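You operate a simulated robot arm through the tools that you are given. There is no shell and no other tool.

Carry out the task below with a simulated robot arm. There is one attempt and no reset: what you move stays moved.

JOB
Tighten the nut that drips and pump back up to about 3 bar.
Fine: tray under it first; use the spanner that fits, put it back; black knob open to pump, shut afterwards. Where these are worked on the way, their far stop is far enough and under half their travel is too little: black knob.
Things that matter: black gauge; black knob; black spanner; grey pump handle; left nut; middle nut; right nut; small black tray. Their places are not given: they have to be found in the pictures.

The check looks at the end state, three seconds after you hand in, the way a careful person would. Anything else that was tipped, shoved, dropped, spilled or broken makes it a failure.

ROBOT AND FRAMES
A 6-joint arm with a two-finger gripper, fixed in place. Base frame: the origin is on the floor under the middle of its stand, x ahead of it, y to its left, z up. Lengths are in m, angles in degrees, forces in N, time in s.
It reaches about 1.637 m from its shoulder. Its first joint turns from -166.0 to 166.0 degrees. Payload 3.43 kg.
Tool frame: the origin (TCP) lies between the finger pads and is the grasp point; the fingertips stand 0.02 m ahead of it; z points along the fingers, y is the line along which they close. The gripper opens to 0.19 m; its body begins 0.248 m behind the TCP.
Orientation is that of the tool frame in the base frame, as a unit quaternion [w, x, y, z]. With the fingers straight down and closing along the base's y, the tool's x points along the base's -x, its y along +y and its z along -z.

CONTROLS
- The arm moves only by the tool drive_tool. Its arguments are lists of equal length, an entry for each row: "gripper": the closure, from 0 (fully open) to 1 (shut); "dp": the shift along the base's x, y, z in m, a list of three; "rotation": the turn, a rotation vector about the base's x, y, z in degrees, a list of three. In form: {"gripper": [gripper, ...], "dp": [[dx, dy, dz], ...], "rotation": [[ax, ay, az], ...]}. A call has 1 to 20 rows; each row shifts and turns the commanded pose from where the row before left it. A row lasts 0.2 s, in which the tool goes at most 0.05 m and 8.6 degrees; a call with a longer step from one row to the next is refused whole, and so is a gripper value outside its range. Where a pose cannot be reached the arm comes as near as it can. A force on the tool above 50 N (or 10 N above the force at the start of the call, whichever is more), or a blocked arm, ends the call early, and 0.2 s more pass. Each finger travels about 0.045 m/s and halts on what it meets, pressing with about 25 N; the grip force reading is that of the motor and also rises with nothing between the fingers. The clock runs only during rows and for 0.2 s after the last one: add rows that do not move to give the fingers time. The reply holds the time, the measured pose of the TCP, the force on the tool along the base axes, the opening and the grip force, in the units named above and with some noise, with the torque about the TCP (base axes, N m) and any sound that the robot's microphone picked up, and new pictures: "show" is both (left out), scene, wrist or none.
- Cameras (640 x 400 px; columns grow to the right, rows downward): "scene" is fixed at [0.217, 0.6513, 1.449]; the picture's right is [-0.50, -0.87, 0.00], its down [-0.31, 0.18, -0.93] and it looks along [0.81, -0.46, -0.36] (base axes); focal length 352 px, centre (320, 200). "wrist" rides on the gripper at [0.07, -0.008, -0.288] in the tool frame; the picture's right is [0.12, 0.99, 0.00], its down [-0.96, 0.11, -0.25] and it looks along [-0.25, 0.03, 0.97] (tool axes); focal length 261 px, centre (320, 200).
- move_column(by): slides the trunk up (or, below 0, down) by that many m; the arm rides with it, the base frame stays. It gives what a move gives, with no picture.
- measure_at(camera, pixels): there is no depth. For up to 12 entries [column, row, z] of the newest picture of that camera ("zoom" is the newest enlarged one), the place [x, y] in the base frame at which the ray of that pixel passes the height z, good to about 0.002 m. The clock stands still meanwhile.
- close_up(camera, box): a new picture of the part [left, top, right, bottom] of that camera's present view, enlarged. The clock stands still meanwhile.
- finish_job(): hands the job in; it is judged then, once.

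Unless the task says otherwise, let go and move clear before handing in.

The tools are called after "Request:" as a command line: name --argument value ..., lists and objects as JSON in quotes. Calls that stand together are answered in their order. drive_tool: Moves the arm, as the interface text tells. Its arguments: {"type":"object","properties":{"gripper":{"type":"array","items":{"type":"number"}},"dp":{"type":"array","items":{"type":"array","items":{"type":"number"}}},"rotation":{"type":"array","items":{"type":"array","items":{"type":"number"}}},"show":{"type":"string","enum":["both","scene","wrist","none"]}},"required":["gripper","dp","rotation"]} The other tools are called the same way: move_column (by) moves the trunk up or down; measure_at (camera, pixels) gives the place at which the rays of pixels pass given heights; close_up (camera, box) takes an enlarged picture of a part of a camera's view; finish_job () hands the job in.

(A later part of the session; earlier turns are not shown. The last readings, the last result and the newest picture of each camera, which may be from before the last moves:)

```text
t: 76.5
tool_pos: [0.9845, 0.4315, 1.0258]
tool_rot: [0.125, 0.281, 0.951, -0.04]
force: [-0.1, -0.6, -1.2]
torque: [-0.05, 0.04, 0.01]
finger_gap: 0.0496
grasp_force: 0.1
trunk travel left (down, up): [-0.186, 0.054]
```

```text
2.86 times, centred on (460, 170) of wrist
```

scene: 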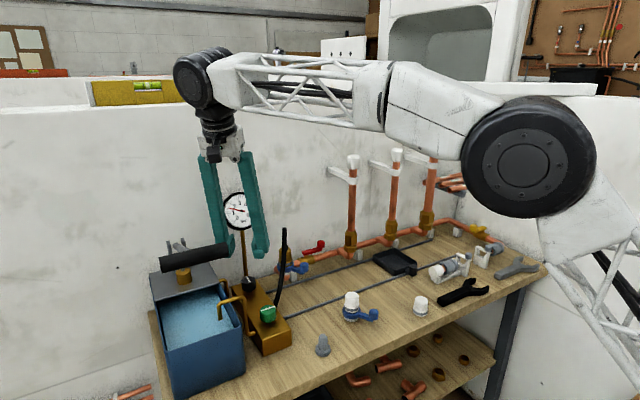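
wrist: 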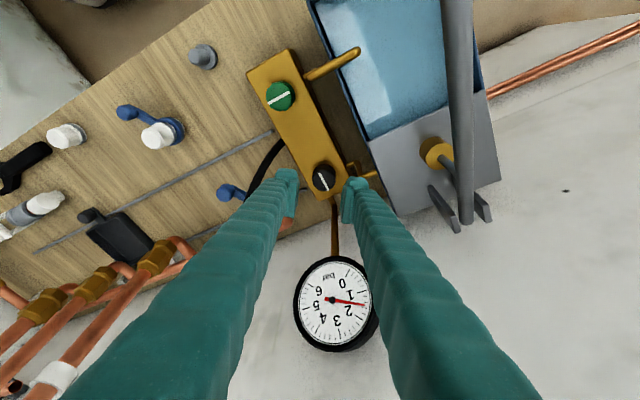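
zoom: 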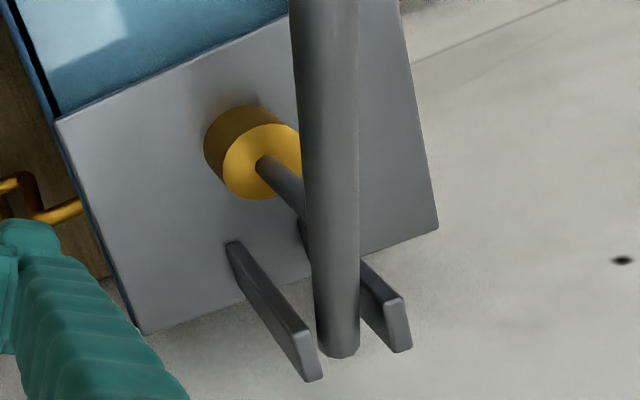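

The lever runs from its pivot near (1.11, 0.575, 1.0) to the T-bar at about (0.785, 0.52–0.63, 1.14). I'll rise, straighten the hand, and turn to yaw −90° above the T-bar.

Request:
drive_tool --gripper '[0.66, 0.66, 0.66, 0.66, 0.66, 0.66, 0.66, 0.66, 0.66, 0.66, 0.66, 0.66]' --dp '[[-0.01, 0, 0.045], [-0.01, 0, 0.045], [-0.01, 0, 0.045], [-0.022, 0.0146, 0.025], [-0.022, 0.0146, 0.025], [-0.022, 0.0146, 0.025], [-0.022, 0.0146, 0.025], [-0.022, 0.0146, 0.025], [-0.022, 0.0146, 0.025], [-0.022, 0.0146, 0.025], [-0.02, 0.0146, 0.025], [0, 0, 0]]' --rotation '[[2.72, 4.19, 0], [2.72, 4.19, 0], [2.72, 4.19, 0], [0, 0, -7.1], [0, 0, -7.1], [0, 0, -7.1], [0, 0, -7.1], [0, 0, -7.1], [0, 0, -7.1], [0, 0, -7.1], [0, 0, -7.1], [0, 0, 0]]'

Request:
close_up --camera "wrist" --box '[226, 100, 414, 300]'

```text
t: 79.1
tool_pos: [0.7028, 0.5042, 1.2621]
tool_rot: [-0.001, 0.706, 0.708, 0.001]
force: [-1.2, -0.6, -0.3]
torque: [0.0, -0.04, -0.03]
finger_gap: 0.0647
grasp_force: 0.1
out of reach, approached as far as the arm can: row 3, 4, 5, 6, 7, 8, 9, 10, 11
trunk travel left (down, up): [-0.186, 0.054]
```

scene: 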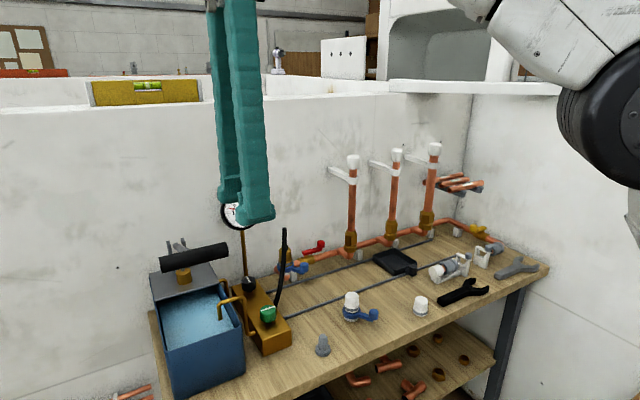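
wrist: 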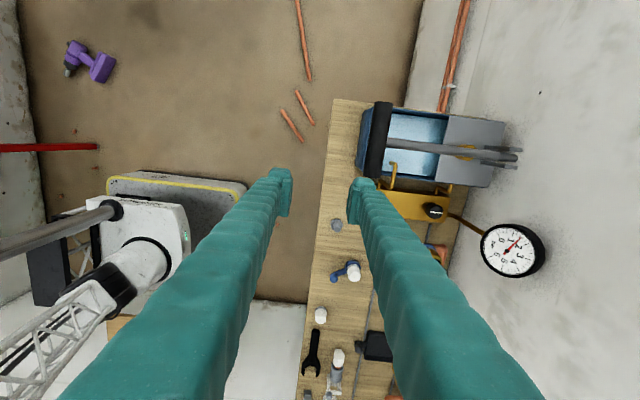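

```text
2.00 times, centred on (320, 200) of wrist
```

zoom: 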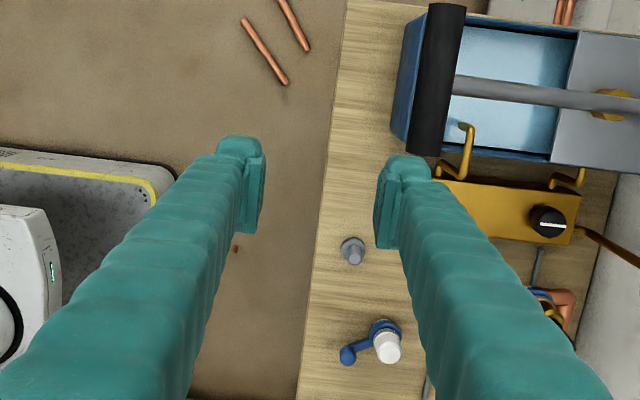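

The arm reached its limit with the hand that high, stopping at (0.703, 0.504, 1.262). I'll lower the command a little to see where the commanded pose actually is.

Request:
drive_tool --gripper '[0.66, 0.66]' --dp '[[0, 0, -0.02], [0, 0, 0]]' --rotation '[[0, 0, 0], [0, 0, 0]]' --show "none"

```text
t: 79.7
tool_pos: [0.7046, 0.5042, 1.2412]
tool_rot: [-0.002, 0.706, 0.708, -0.003]
force: [0.0, -0.6, 0.8]
torque: [0.04, -0.01, 0.0]
finger_gap: 0.0648
grasp_force: 0.1
trunk travel left (down, up): [-0.186, 0.054]
```

Request:
close_up --camera "wrist" --box '[320, 80, 480, 230]'

Request:
close_up --camera "scene" --box '[140, 190, 260, 290]'

```text
2.67 times, centred on (400, 155) of wrist
```

zoom: 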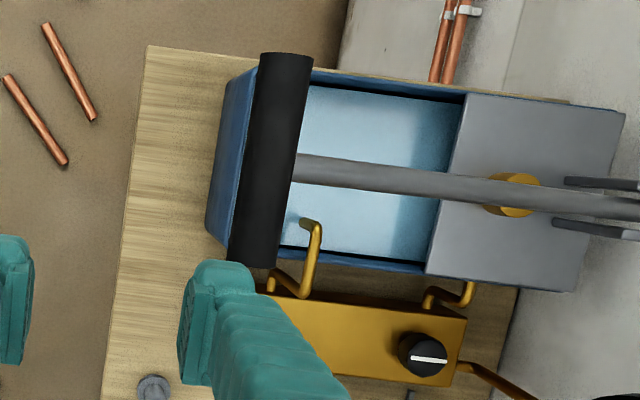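

```text
4.00 times, centred on (200, 240) of scene
```

zoom: 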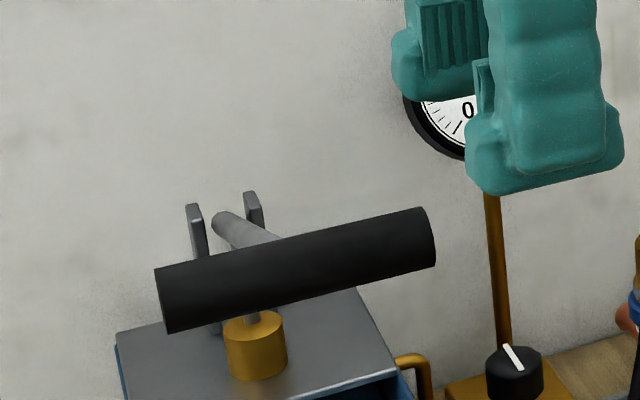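

Request:
measure_at --camera "wrist" --pixels '[[386.9, 101.8, 1.1], [386.9, 101.8, 1.14], [375.6, 178.2, 1.1], [375.6, 178.2, 1.14], [366, 178, 1.14], [385, 180.5, 1.14], [395, 145, 1.12], [395, 145, 1.14]]'

Request:
measure_at --camera "scene" --pixels '[[227.5, 250, 1.1], [227.5, 250, 1.14], [160.5, 265, 1.1], [160.5, 265, 1.14], [195, 257, 1.1], [195, 257, 1.14]]'

```text
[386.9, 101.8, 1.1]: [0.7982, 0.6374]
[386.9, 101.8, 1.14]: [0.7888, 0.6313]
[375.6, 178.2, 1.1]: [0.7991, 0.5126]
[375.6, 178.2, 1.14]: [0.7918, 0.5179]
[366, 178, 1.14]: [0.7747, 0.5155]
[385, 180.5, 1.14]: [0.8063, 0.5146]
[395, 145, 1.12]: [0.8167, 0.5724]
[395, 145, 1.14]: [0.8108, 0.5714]
```

```text
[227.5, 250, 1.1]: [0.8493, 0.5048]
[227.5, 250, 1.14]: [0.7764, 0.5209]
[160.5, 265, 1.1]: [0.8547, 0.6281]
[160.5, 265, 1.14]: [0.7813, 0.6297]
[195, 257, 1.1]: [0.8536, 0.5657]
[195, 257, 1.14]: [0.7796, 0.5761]
```

The T-bar centre is at x 0.7915, z 1.133, y 0.517–0.631, with a diameter of about 0.03. I'll grip it on its near half at y≈0.545, clear of the lever rod.

Request:
drive_tool --gripper '[0.66, 0.66, 0.66, 0.66, 0.66, 0.66]' --dp '[[0, 0, -0.02], [0, 0, -0.018], [0.029, 0.0136, 0], [0.029, 0.0136, 0], [0.029, 0.0136, 0], [0, 0, 0]]' --rotation '[[0, 0, 0], [0, 0, 0], [0, 0, 0], [0, 0, 0], [0, 0, 0], [0, 0, 0]]'

Request:
close_up --camera "wrist" --box '[256, 120, 384, 240]'

Request:
close_up --camera "scene" --box '[140, 180, 280, 290]'

```text
t: 81.1
tool_pos: [0.7842, 0.5412, 1.1957]
tool_rot: [-0.003, 0.706, 0.708, 0.001]
force: [-0.5, 0.6, -0.1]
torque: [-0.03, 0.02, 0.01]
finger_gap: 0.0647
grasp_force: 0.2
out of reach, approached as far as the arm can: row 5
trunk travel left (down, up): [-0.186, 0.054]
```

scene: 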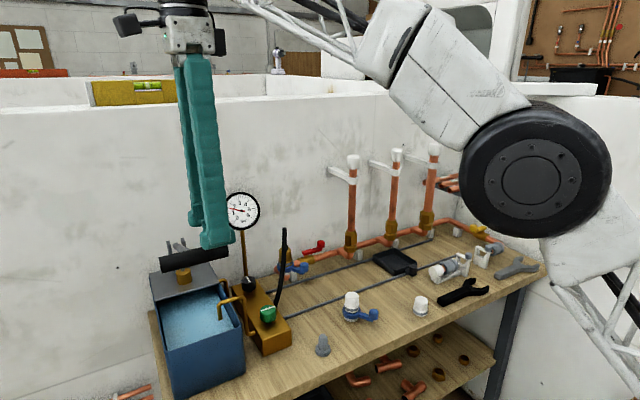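
wrist: 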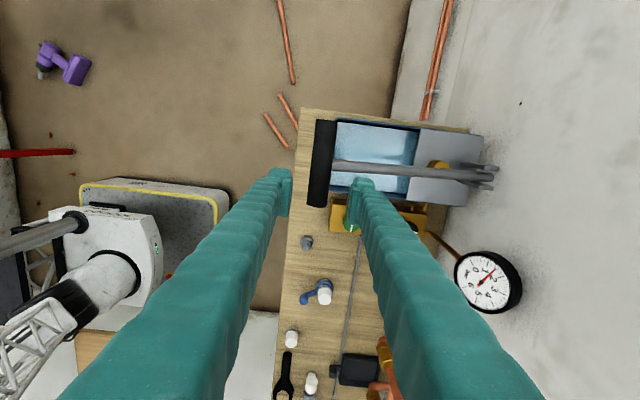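

```text
3.33 times, centred on (320, 180) of wrist
```

zoom: 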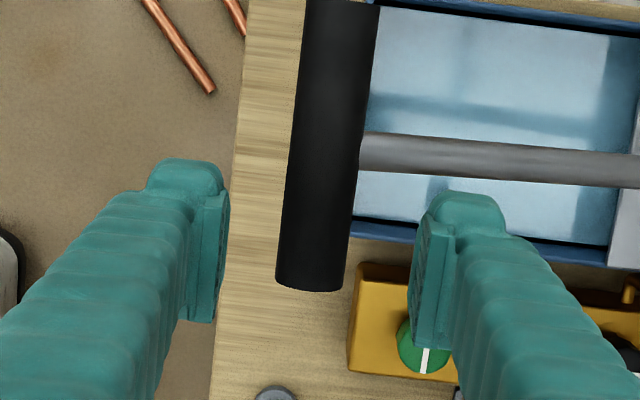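

```text
3.64 times, centred on (210, 235) of scene
```

zoom: 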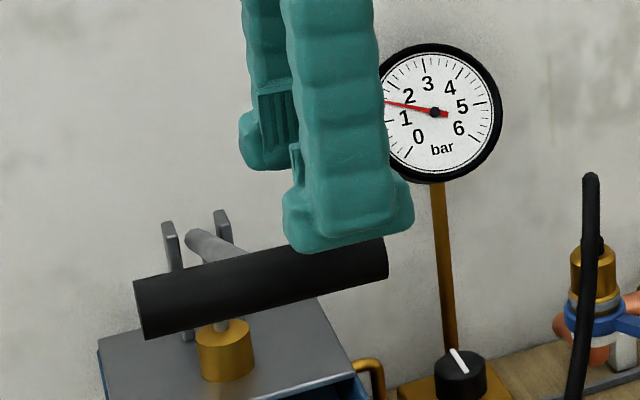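

Request:
measure_at --camera "wrist" --pixels '[[319.4, 186, 1.133], [308.6, 206, 1.133], [328, 207, 1.133], [317.6, 206.5, 1.133], [342, 165, 1.13]]'

```text
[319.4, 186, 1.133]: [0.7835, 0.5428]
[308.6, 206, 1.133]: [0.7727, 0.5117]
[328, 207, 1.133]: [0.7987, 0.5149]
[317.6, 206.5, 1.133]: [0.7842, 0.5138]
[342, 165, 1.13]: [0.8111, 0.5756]
```

The bar is centred at x 0.784, exactly under the hand. I'll descend to z 1.136 and close on it.

Request:
drive_tool --gripper '[0.66, 0.66, 0.66, 0.8, 0.95, 1, 1, 1]' --dp '[[0, 0, -0.025], [0, 0, -0.025], [0, 0, -0.01], [0, 0, 0], [0, 0, 0], [0, 0, 0], [0, 0, 0], [0, 0, 0]]' --rotation '[[0, 0, 0], [0, 0, 0], [0, 0, 0], [0, 0, 0], [0, 0, 0], [0, 0, 0], [0, 0, 0], [0, 0, 0]]'

Request:
close_up --camera "scene" --box '[140, 180, 280, 290]'

Request:
close_up --camera "wrist" --box '[256, 120, 384, 240]'

```text
t: 82.9
tool_pos: [0.7829, 0.5426, 1.1362]
tool_rot: [-0.002, 0.705, 0.709, -0.003]
force: [-37.0, -24.2, -9.7]
torque: [0.14, -0.14, -0.8]
finger_gap: 0.0238
grasp_force: 45.1
trunk travel left (down, up): [-0.186, 0.054]
```

scene: 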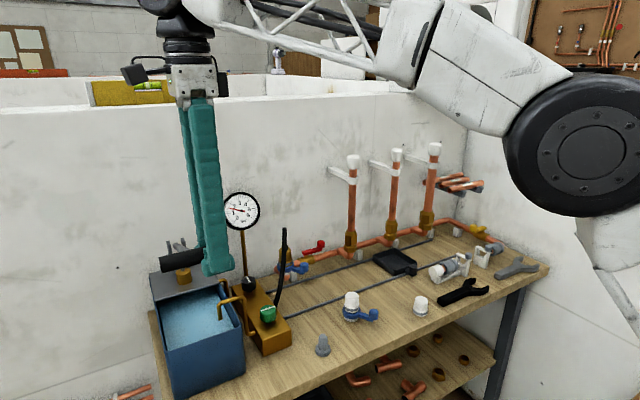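
wrist: 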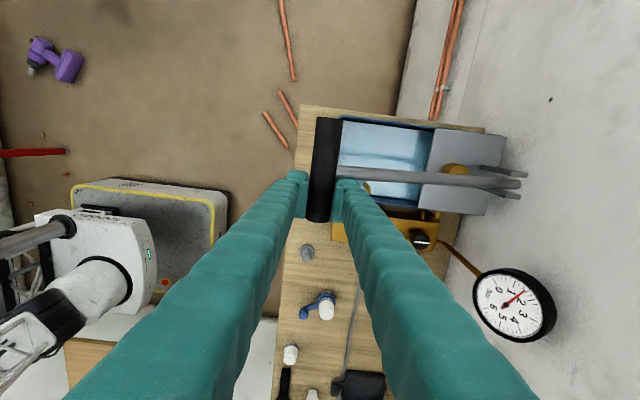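

```text
3.64 times, centred on (210, 235) of scene
```

zoom: 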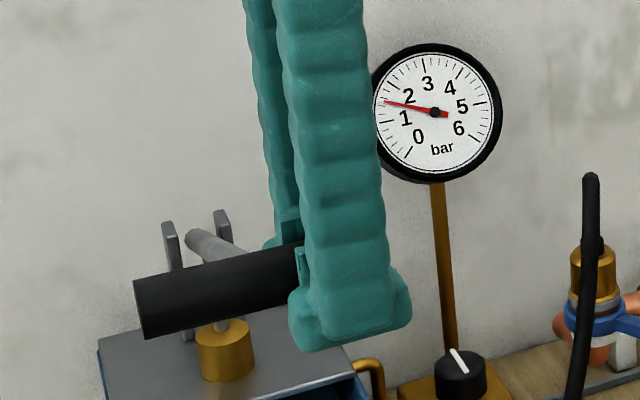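

```text
3.33 times, centred on (320, 180) of wrist
```

zoom: 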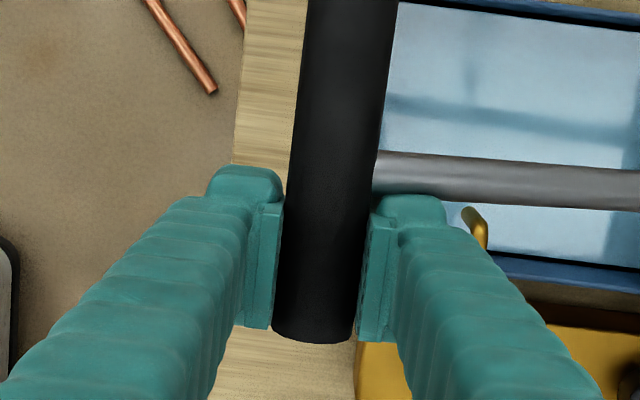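

The grip has side loads (−37 N x, −24 N y), probably because the finger edge is touching the lever rod. I'll open, shift 6 mm away from the lever, and re-grip.

Request:
drive_tool --gripper '[0.8, 0.8, 0.8, 0.9, 1, 1, 1]' --dp '[[0, 0, 0], [0, 0, 0], [0, -0.006, 0], [0, 0, 0], [0, 0, 0], [0, 0, 0], [0, 0, 0]]' --rotation '[[0, 0, 0], [0, 0, 0], [0, 0, 0], [0, 0, 0], [0, 0, 0], [0, 0, 0], [0, 0, 0]]' --show "wrist"

Request:
close_up --camera "wrist" --box '[256, 120, 384, 240]'

```text
t: 84.5
tool_pos: [0.7844, 0.5392, 1.1361]
tool_rot: [-0.002, 0.706, 0.709, -0.002]
force: [-31.5, 17.3, -5.2]
torque: [0.67, -0.21, -0.91]
finger_gap: 0.0238
grasp_force: 45.1
trunk travel left (down, up): [-0.186, 0.054]
```

wrist: 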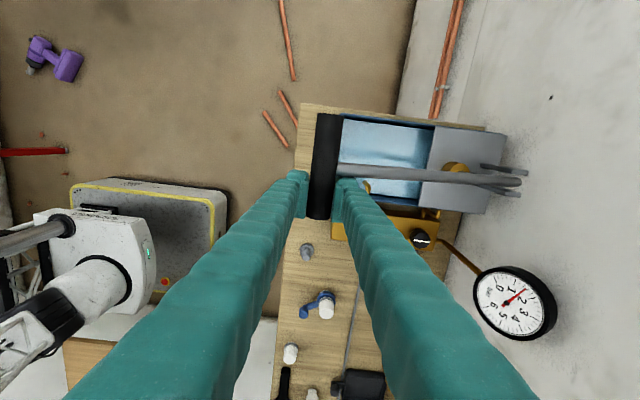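

```text
3.33 times, centred on (320, 180) of wrist
```

zoom: 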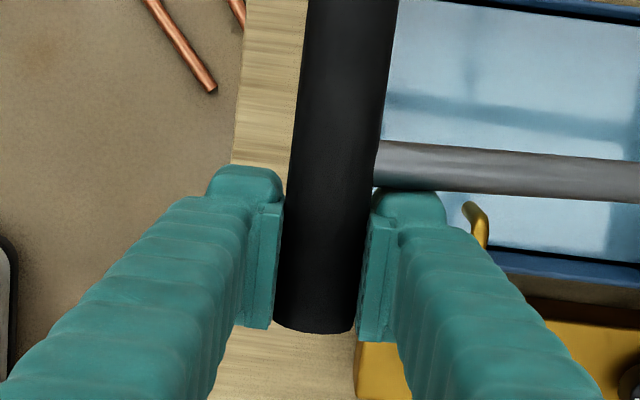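

Request:
drive_tool --gripper '[1, 1, 1]' --dp '[[-0.001, 0.0006, 0], [0, 0, 0], [0, 0, 0]]' --rotation '[[0, 0, -1], [0, 0, 0], [0, 0, 0]]' --show "none"

```text
t: 85.3
tool_pos: [0.7833, 0.5389, 1.1368]
tool_rot: [-0.002, 0.711, 0.703, -0.003]
force: [-27.2, 17.2, -2.8]
torque: [-0.01, -0.15, 1.39]
finger_gap: 0.0239
grasp_force: 45.1
trunk travel left (down, up): [-0.186, 0.054]
```

Request:
drive_tool --gripper '[1, 1, 1]' --dp '[[-0.001, -0.0005, 0], [0, 0, 0], [0, 0, 0]]' --rotation '[[0, 0, 0.6], [0, 0, 0], [0, 0, 0]]' --show "none"

```text
t: 86.1
tool_pos: [0.7831, 0.5396, 1.1372]
tool_rot: [-0.001, 0.709, 0.706, -0.001]
force: [-13.7, 24.6, 3.6]
torque: [0.04, -0.12, 0.32]
finger_gap: 0.0239
grasp_force: 44.9
trunk travel left (down, up): [-0.186, 0.054]
```

The loads are easing. I'll trim the last offset and push the handle down a small part of its arc, watching the gauge.

Request:
drive_tool --gripper '[1, 1, 1, 1, 1]' --dp '[[-0.0005, 0.0008, 0], [-0.0059, 0, -0.0152], [-0.0059, 0, -0.0175], [-0.0049, 0, -0.0178], [0, 0, 0]]' --rotation '[[0, 0, 0], [0, 0, 0], [0, 0, 0], [0, 0, 0], [0, 0, 0]]'

Request:
close_up --camera "scene" --box '[140, 180, 280, 290]'

Request:
close_up --camera "wrist" --box '[256, 120, 384, 240]'

```text
t: 87.3
tool_pos: [0.7671, 0.5369, 1.0853]
tool_rot: [-0.002, 0.708, 0.707, -0.003]
force: [-2.0, 4.6, 1.0]
torque: [-0.38, 0.28, 0.36]
finger_gap: 0.0236
grasp_force: 44.9
trunk travel left (down, up): [-0.186, 0.054]
```

scene: 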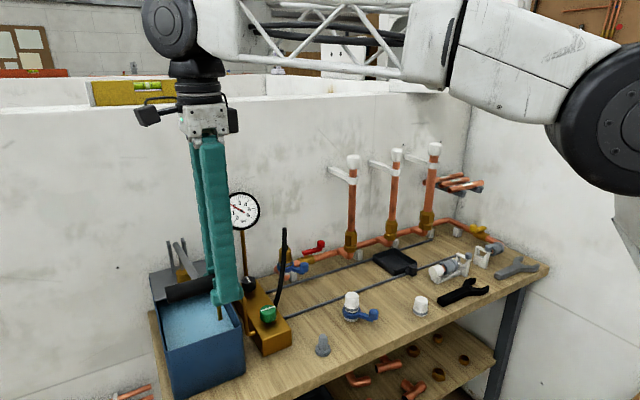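
wrist: 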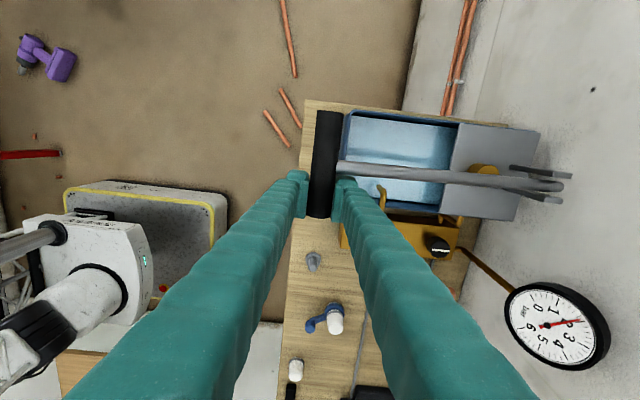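

```text
3.64 times, centred on (210, 235) of scene
```

zoom: 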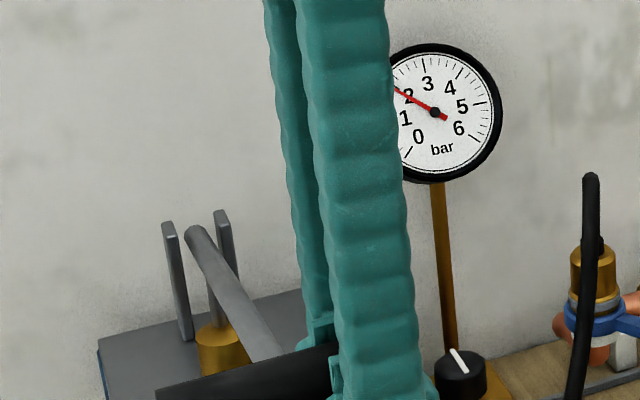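

```text
3.33 times, centred on (320, 180) of wrist
```

zoom: 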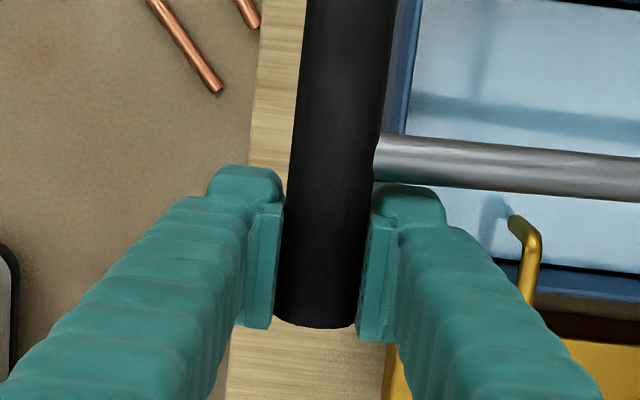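

The gauge is rising (needle now near 2). I'll read it precisely in both views.

Request:
close_up --camera "scene" --box '[215, 185, 275, 240]'

Request:
close_up --camera "wrist" --box '[490, 270, 620, 380]'

```text
7.27 times, centred on (245, 212) of scene
```

zoom: 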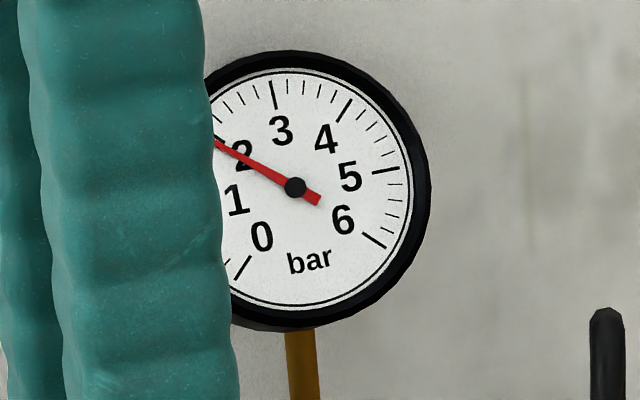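

```text
3.64 times, centred on (555, 325) of wrist
```

zoom: 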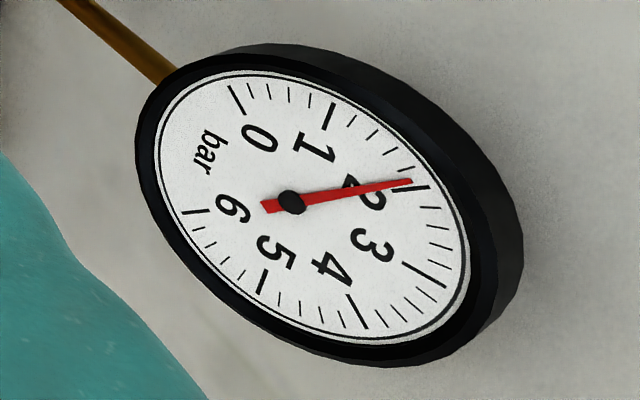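

The needle is at about 1.95 bar, so 5 cm of stroke gave roughly 0.45 bar. I'll continue down the arc in stages.

Request:
drive_tool --gripper '[1, 1, 1, 1]' --dp '[[-0.004, 0, -0.018], [-0.0031, 0, -0.0183], [-0.0021, 0, -0.0183], [0, 0, 0]]' --rotation '[[0, 0, 0], [0, 0, 0], [0, 0, 0], [0, 0, 0]]' --show "wrist"

Request:
close_up --camera "scene" --box '[215, 185, 275, 240]'

Request:
close_up --camera "wrist" --box '[500, 280, 640, 400]'

```text
t: 88.3
tool_pos: [0.7606, 0.5368, 1.0291]
tool_rot: [-0.001, 0.708, 0.706, -0.002]
force: [46.3, -4.9, -0.9]
torque: [0.41, 0.52, 0.29]
finger_gap: 0.0237
grasp_force: 44.7
trunk travel left (down, up): [-0.186, 0.054]
```

wrist: 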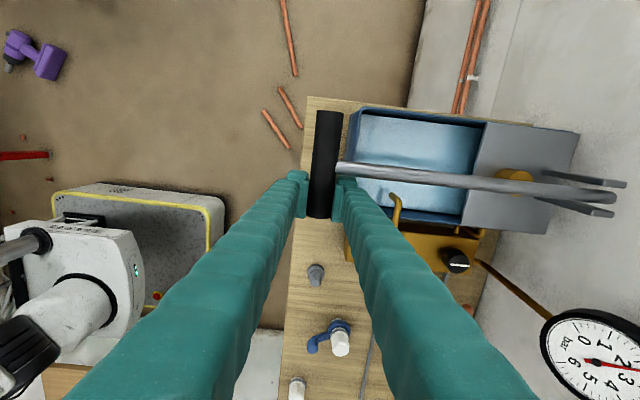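

```text
7.27 times, centred on (245, 212) of scene
```

zoom: 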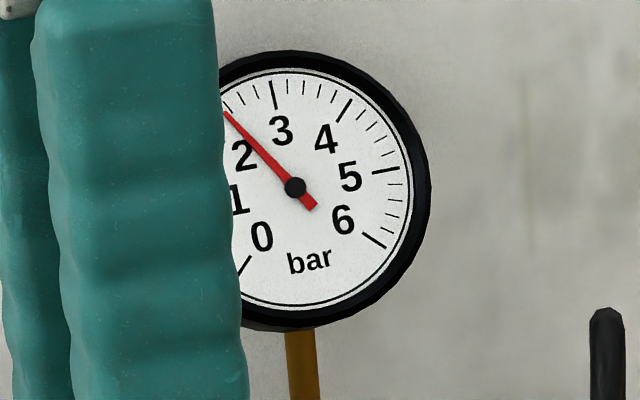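

```text
3.33 times, centred on (570, 340) of wrist
```

zoom: 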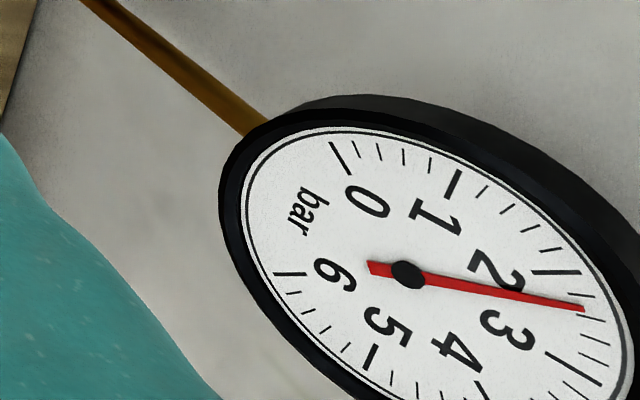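

The gauge reads about 2.3 bar, and there's a +46 N radial load because my arc is slightly too far out. I'll bring the path inward and continue in small steps.

Request:
drive_tool --gripper '[1, 1, 1, 1]' --dp '[[0.0018, 0, 0], [0.0005, 0, -0.016], [0.0012, 0, -0.016], [0, 0, 0]]' --rotation '[[0, 0, 0], [0, 0, 0], [0, 0, 0], [0, 0, 0]]' --show "wrist"

Request:
close_up --camera "scene" --box '[215, 185, 275, 240]'

Request:
close_up --camera "wrist" --box '[500, 280, 640, 400]'

```text
t: 89.3
tool_pos: [0.7616, 0.5372, 0.9983]
tool_rot: [-0.002, 0.707, 0.707, -0.003]
force: [14.2, -17.0, 2.2]
torque: [-0.08, 0.39, 0.18]
finger_gap: 0.0237
grasp_force: 45.1
trunk travel left (down, up): [-0.186, 0.054]
```

wrist: 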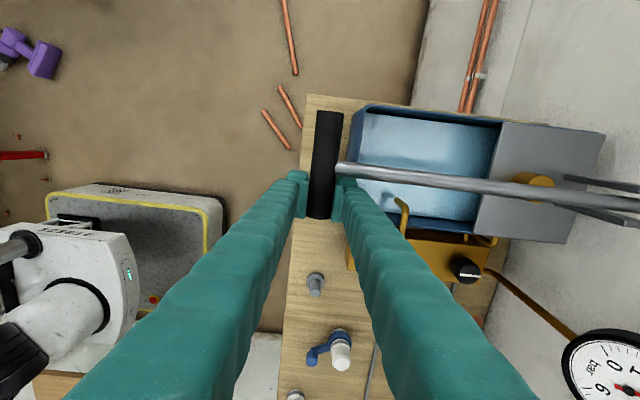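

```text
7.27 times, centred on (245, 212) of scene
```

zoom: 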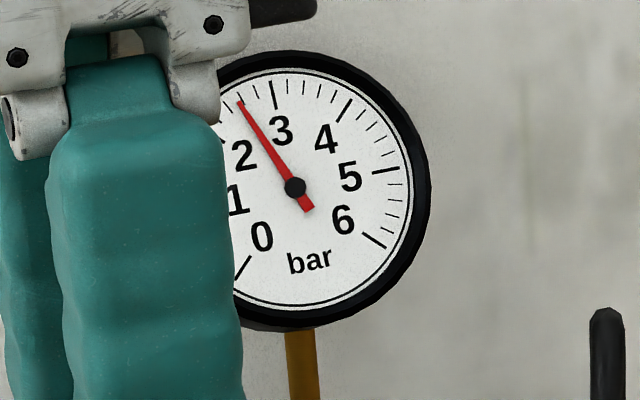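

```text
3.33 times, centred on (570, 340) of wrist
```

zoom: 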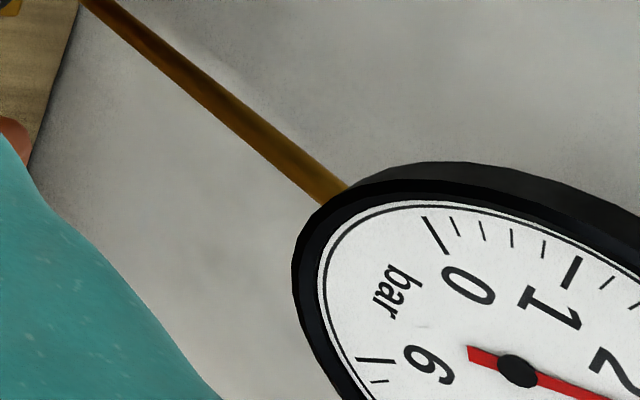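

The needle is at about 2.55 bar. I'll continue down in 16 mm steps with small corrections.

Request:
drive_tool --gripper '[1, 1, 1, 1]' --dp '[[0.0004, -0.0006, 0], [0.0007, 0, -0.016], [0.001, 0, -0.016], [0, 0, 0]]' --rotation '[[0, 0, 0], [0, 0, 0], [0, 0, 0], [0, 0, 0]]' --show "scene"

Request:
close_up --camera "scene" --box '[215, 185, 275, 240]'

Request:
close_up --camera "scene" --box '[130, 220, 270, 350]'

```text
t: 90.3
tool_pos: [0.7602, 0.5392, 0.9673]
tool_rot: [-0.002, 0.708, 0.706, -0.002]
force: [-18.4, 11.6, 1.7]
torque: [-0.5, -0.87, -0.09]
finger_gap: 0.0
grasp_force: 34.1
trunk travel left (down, up): [-0.186, 0.054]
```

scene: 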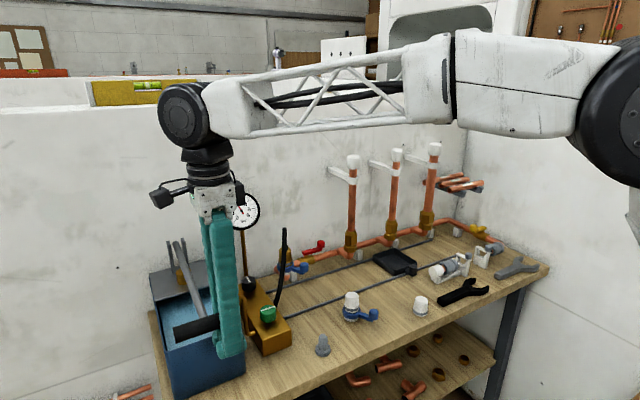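

```text
7.27 times, centred on (245, 212) of scene
```

zoom: 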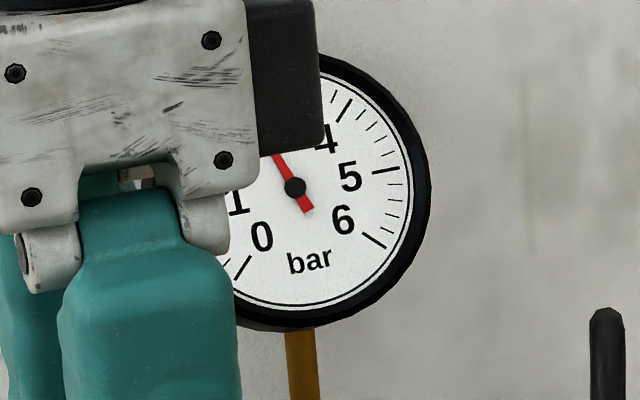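

```text
3.08 times, centred on (200, 285) of scene
```

zoom: 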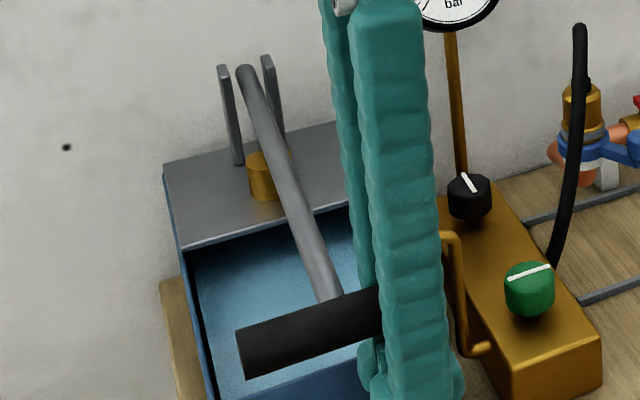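

The handle reached its bottom stop (pressure about 2.55 bar), and the pads slid down off the bar, leaving the fingers closed just below it. I'll look with the wrist camera before opening.

Request:
drive_tool --gripper '[0.9, 0.66, 0.66, 0.66, 0.66, 0.66]' --dp '[[0, 0, 0], [0, 0, 0], [0, 0, 0], [0, 0, 0], [0, 0, 0], [0, 0, 0]]' --rotation '[[0, 0, 0], [0, 0, 0], [0, 0, 0], [0, 0, 0], [0, 0, 0], [0, 0, 0]]'

Request:
close_up --camera "wrist" --box '[236, 100, 404, 240]'

Request:
close_up --camera "scene" --box '[130, 220, 270, 350]'

```text
t: 91.7
tool_pos: [0.7621, 0.5369, 0.9679]
tool_rot: [-0.003, 0.708, 0.707, -0.002]
force: [-14.2, -5.9, 1.3]
torque: [-0.03, 8.16, -0.07]
finger_gap: 0.0389
grasp_force: 0.1
trunk travel left (down, up): [-0.186, 0.054]
```

scene: 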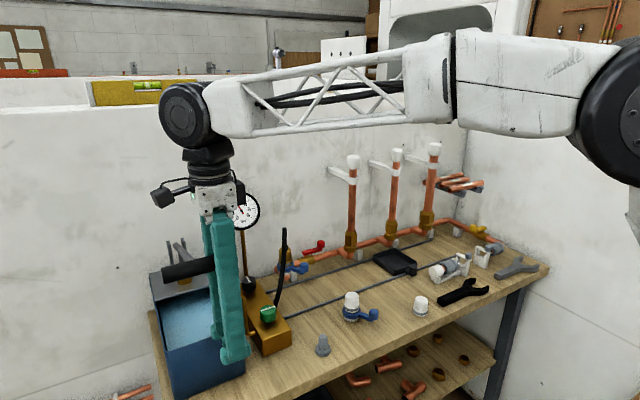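
wrist: 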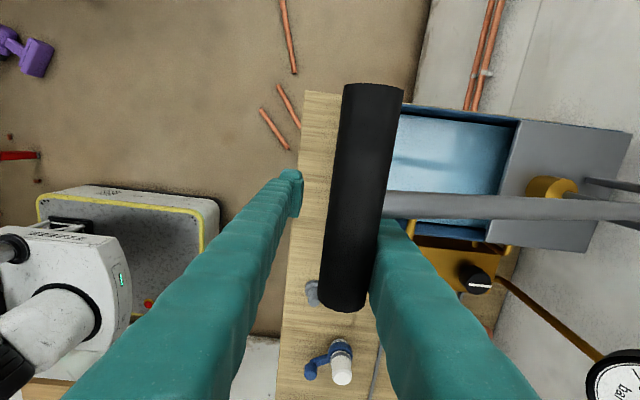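

```text
2.86 times, centred on (320, 170) of wrist
```

zoom: 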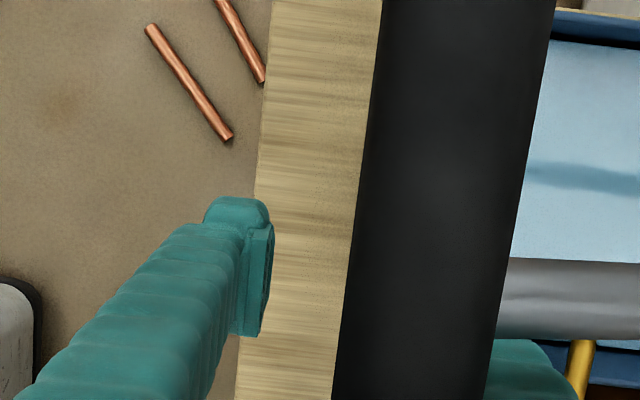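

```text
3.08 times, centred on (200, 285) of scene
```

zoom: 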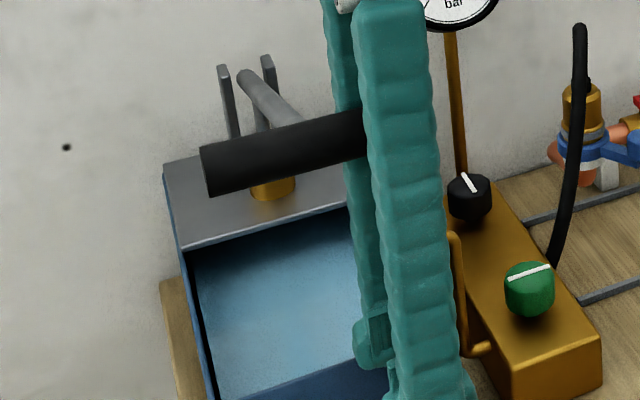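

The handle springs back up by itself, and the bar is now between my fingers, pressing on the +x one (torque 8 N m). I'll shift the hand +x to centre on the bar, then rise off it.

Request:
drive_tool --gripper '[0.6, 0.6, 0.6, 0.6, 0.6]' --dp '[[0.007, 0, 0], [0.007, 0, 0], [0.007, 0, 0], [0, 0, 0], [0, 0, 0]]' --rotation '[[0, 0, 0], [0, 0, 0], [0, 0, 0], [0, 0, 0], [0, 0, 0]]' --show "wrist"

Request:
close_up --camera "scene" --box '[215, 185, 275, 240]'

```text
t: 92.9
tool_pos: [0.7853, 0.5374, 0.9698]
tool_rot: [-0.001, 0.709, 0.705, -0.002]
force: [-0.2, 0.8, 0.1]
torque: [-0.03, -0.01, 0.0]
finger_gap: 0.076
grasp_force: 0.1
trunk travel left (down, up): [-0.186, 0.054]
```

wrist: 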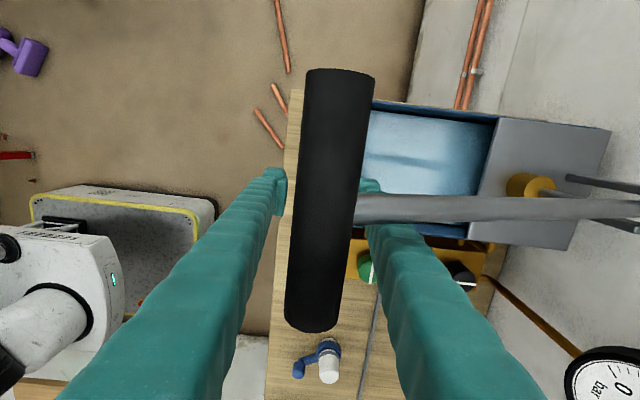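

```text
7.27 times, centred on (245, 212) of scene
```

zoom: 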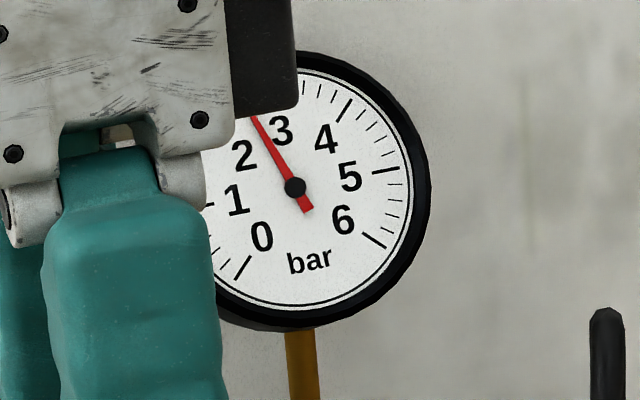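

The hand is centred with no load, and the gauge reads about 2.6 bar. I'll raise the open fingers back to bar height, ready for a part stroke.

Request:
drive_tool --gripper '[0.6, 0.6, 0.6, 0.6, 0.6, 0.6]' --dp '[[0, 0, 0.035], [0, 0, 0.035], [0, 0, 0.035], [0, 0, 0.035], [0, 0, 0.027], [0, 0, 0]]' --rotation '[[0, 0, 0], [0, 0, 0], [0, 0, 0], [0, 0, 0], [0, 0, 0], [0, 0, 0]]' --show "wrist"

Request:
close_up --camera "wrist" --box '[256, 120, 384, 240]'

Request:
close_up --camera "scene" --box '[215, 185, 275, 240]'

```text
t: 94.3
tool_pos: [0.7836, 0.5372, 1.1351]
tool_rot: [-0.002, 0.709, 0.706, -0.002]
force: [-0.1, 0.5, -0.1]
torque: [0.0, -0.01, 0.0]
finger_gap: 0.076
grasp_force: 0.1
trunk travel left (down, up): [-0.186, 0.054]
```

wrist: 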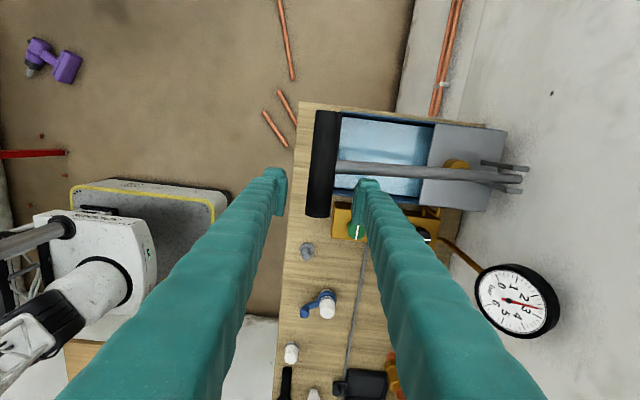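

```text
3.33 times, centred on (320, 180) of wrist
```

zoom: 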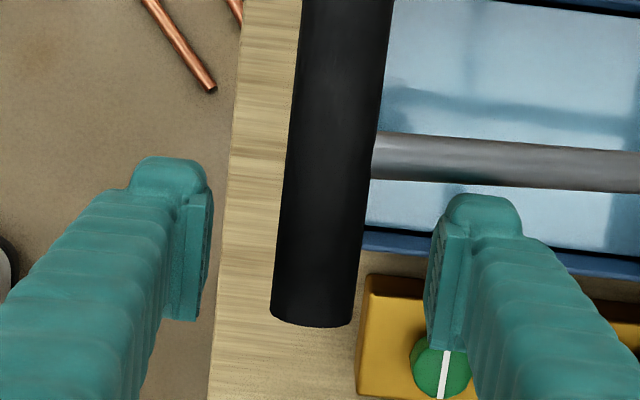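

```text
7.27 times, centred on (245, 212) of scene
```

zoom: 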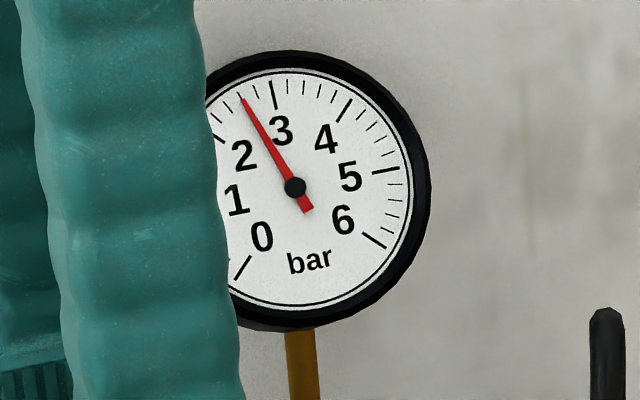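

The needle holds at about 2.63 bar. I'll grip the bar again and push a short part stroke of roughly 3 cm, then re-read.

Request:
drive_tool --gripper '[0.8, 1, 1, 1, 1, 1]' --dp '[[-0.0005, 0, 0], [0, 0, 0], [0, 0, 0], [0, 0, 0], [0, 0, 0], [0, 0, 0]]' --rotation '[[0, 0, 0], [0, 0, 0], [0, 0, 0], [0, 0, 0], [0, 0, 0], [0, 0, 0]]' --show "none"

```text
t: 95.7
tool_pos: [0.7841, 0.5387, 1.1344]
tool_rot: [-0.003, 0.707, 0.707, -0.002]
force: [-7.7, -3.9, -2.7]
torque: [-0.11, -0.06, 0.35]
finger_gap: 0.0235
grasp_force: 45.0
trunk travel left (down, up): [-0.186, 0.054]
```

Request:
drive_tool --gripper '[1, 1, 1, 1]' --dp '[[-0.005, 0, -0.0142], [-0.0045, 0, -0.0142], [0, 0, 0], [0, 0, 0]]' --rotation '[[0, 0, 0], [0, 0, 0], [0, 0, 0], [0, 0, 0]]' --show "wrist"

Request:
close_up --camera "scene" --box '[215, 185, 275, 240]'

Request:
close_up --camera "wrist" --box '[470, 250, 600, 360]'

```text
t: 96.7
tool_pos: [0.7728, 0.5375, 1.1057]
tool_rot: [-0.002, 0.708, 0.707, -0.003]
force: [-8.6, -2.4, 2.1]
torque: [-0.05, 0.23, 0.37]
finger_gap: 0.0236
grasp_force: 45.1
trunk travel left (down, up): [-0.186, 0.054]
```

wrist: 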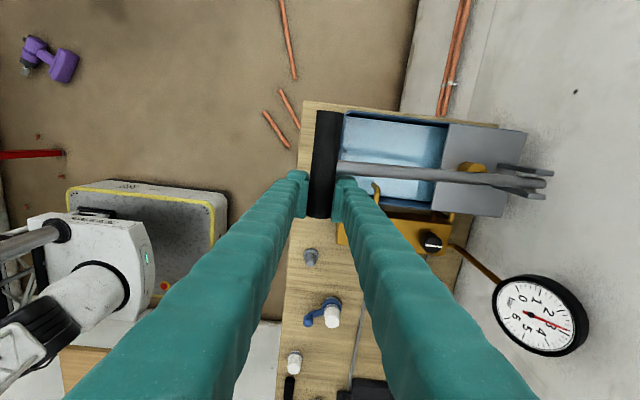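

```text
7.27 times, centred on (245, 212) of scene
```

zoom: 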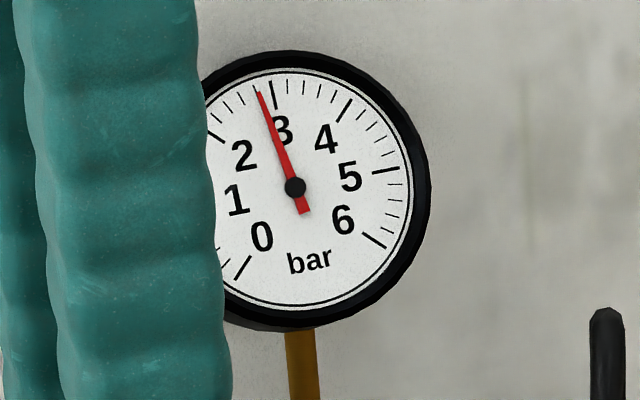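

```text
3.64 times, centred on (535, 305) of wrist
```

zoom: 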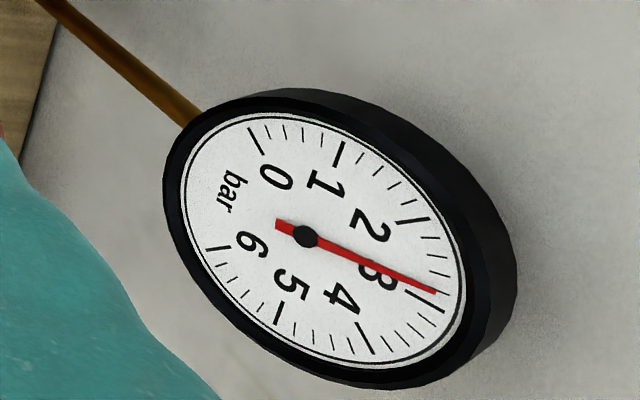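

The needle is at about 2.85 bar. Another 2 cm should bring it to 3.

Request:
drive_tool --gripper '[1, 1, 1, 1]' --dp '[[-0.003, 0, -0.01], [-0.0026, 0, -0.01], [0, 0, 0], [0, 0, 0]]' --rotation '[[0, 0, 0], [0, 0, 0], [0, 0, 0], [0, 0, 0]]' --show "wrist"

Request:
close_up --camera "scene" --box '[215, 185, 275, 240]'

Request:
close_up --camera "wrist" --box '[480, 260, 610, 370]'

```text
t: 97.7
tool_pos: [0.7693, 0.5383, 1.0858]
tool_rot: [-0.002, 0.709, 0.705, -0.001]
force: [-4.3, -3.2, 0.4]
torque: [-0.07, 0.18, 0.41]
finger_gap: 0.0238
grasp_force: 45.1
trunk travel left (down, up): [-0.186, 0.054]
```

wrist: 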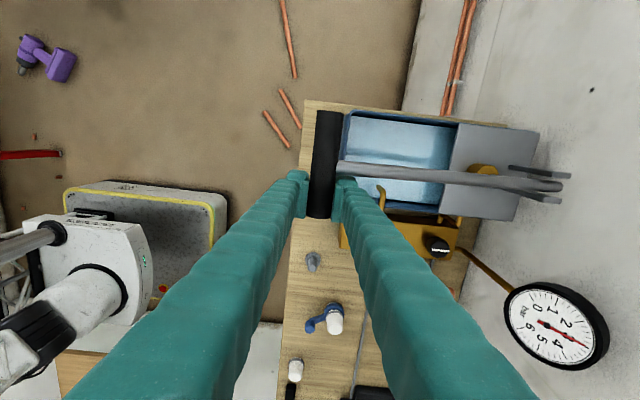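

```text
7.27 times, centred on (245, 212) of scene
```

zoom: 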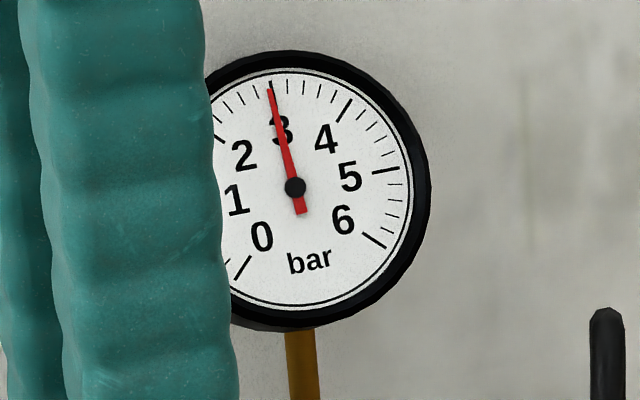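

```text
3.64 times, centred on (545, 315) of wrist
```

zoom: 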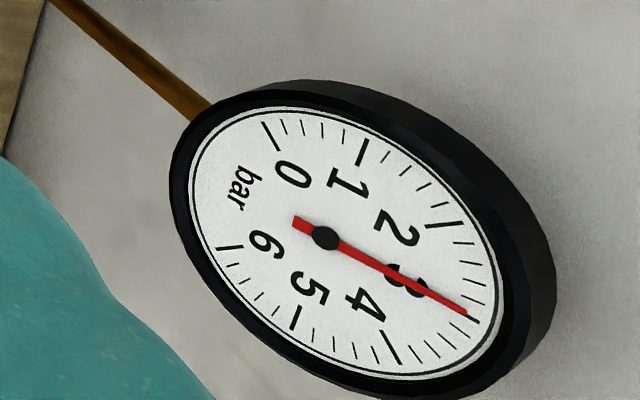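

The needle is on 3. I'll guide the handle gently back up to the top of its arc, then release and rise clear.

Request:
drive_tool --gripper '[1, 1, 1, 1, 0.6, 0.6, 0.6, 0.6, 0.6, 0.6]' --dp '[[0.0045, 0, 0.016], [0.005, 0, 0.0165], [0.0052, 0, 0.0165], [0, 0, 0], [0, 0, 0], [0, 0, 0], [0, 0, 0], [0, 0, 0.015], [0, 0, 0.02], [0, 0, 0.02]]' --rotation '[[0, 0, 0], [0, 0, 0], [0, 0, 0], [0, 0, 0], [0, 0, 0], [0, 0, 0], [0, 0, 0], [0, 0, 0], [0, 0, 0], [0, 0, 0]]'

Request:
close_up --camera "scene" --box '[215, 185, 275, 240]'

Request:
close_up --camera "wrist" --box '[256, 120, 384, 240]'

```text
t: 99.9
tool_pos: [0.7838, 0.536, 1.19]
tool_rot: [-0.002, 0.708, 0.706, -0.002]
force: [0.6, 0.3, 0.3]
torque: [0.04, -0.01, 0.01]
finger_gap: 0.0757
grasp_force: 0.2
trunk travel left (down, up): [-0.186, 0.054]
```

scene: 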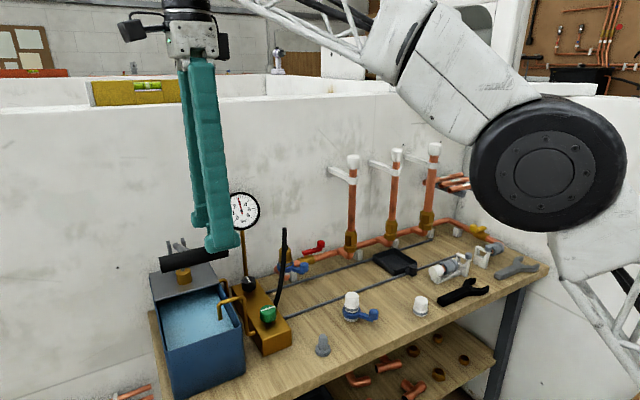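
wrist: 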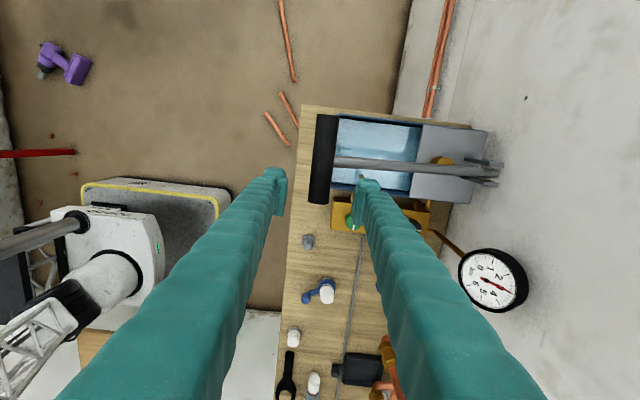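

```text
7.27 times, centred on (245, 212) of scene
```

zoom: 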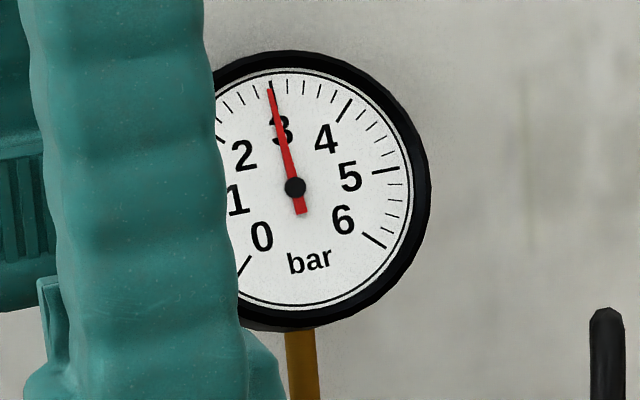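

```text
3.33 times, centred on (320, 180) of wrist
```

zoom: 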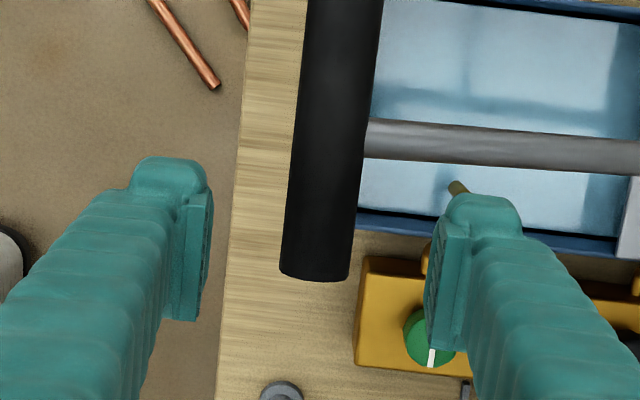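

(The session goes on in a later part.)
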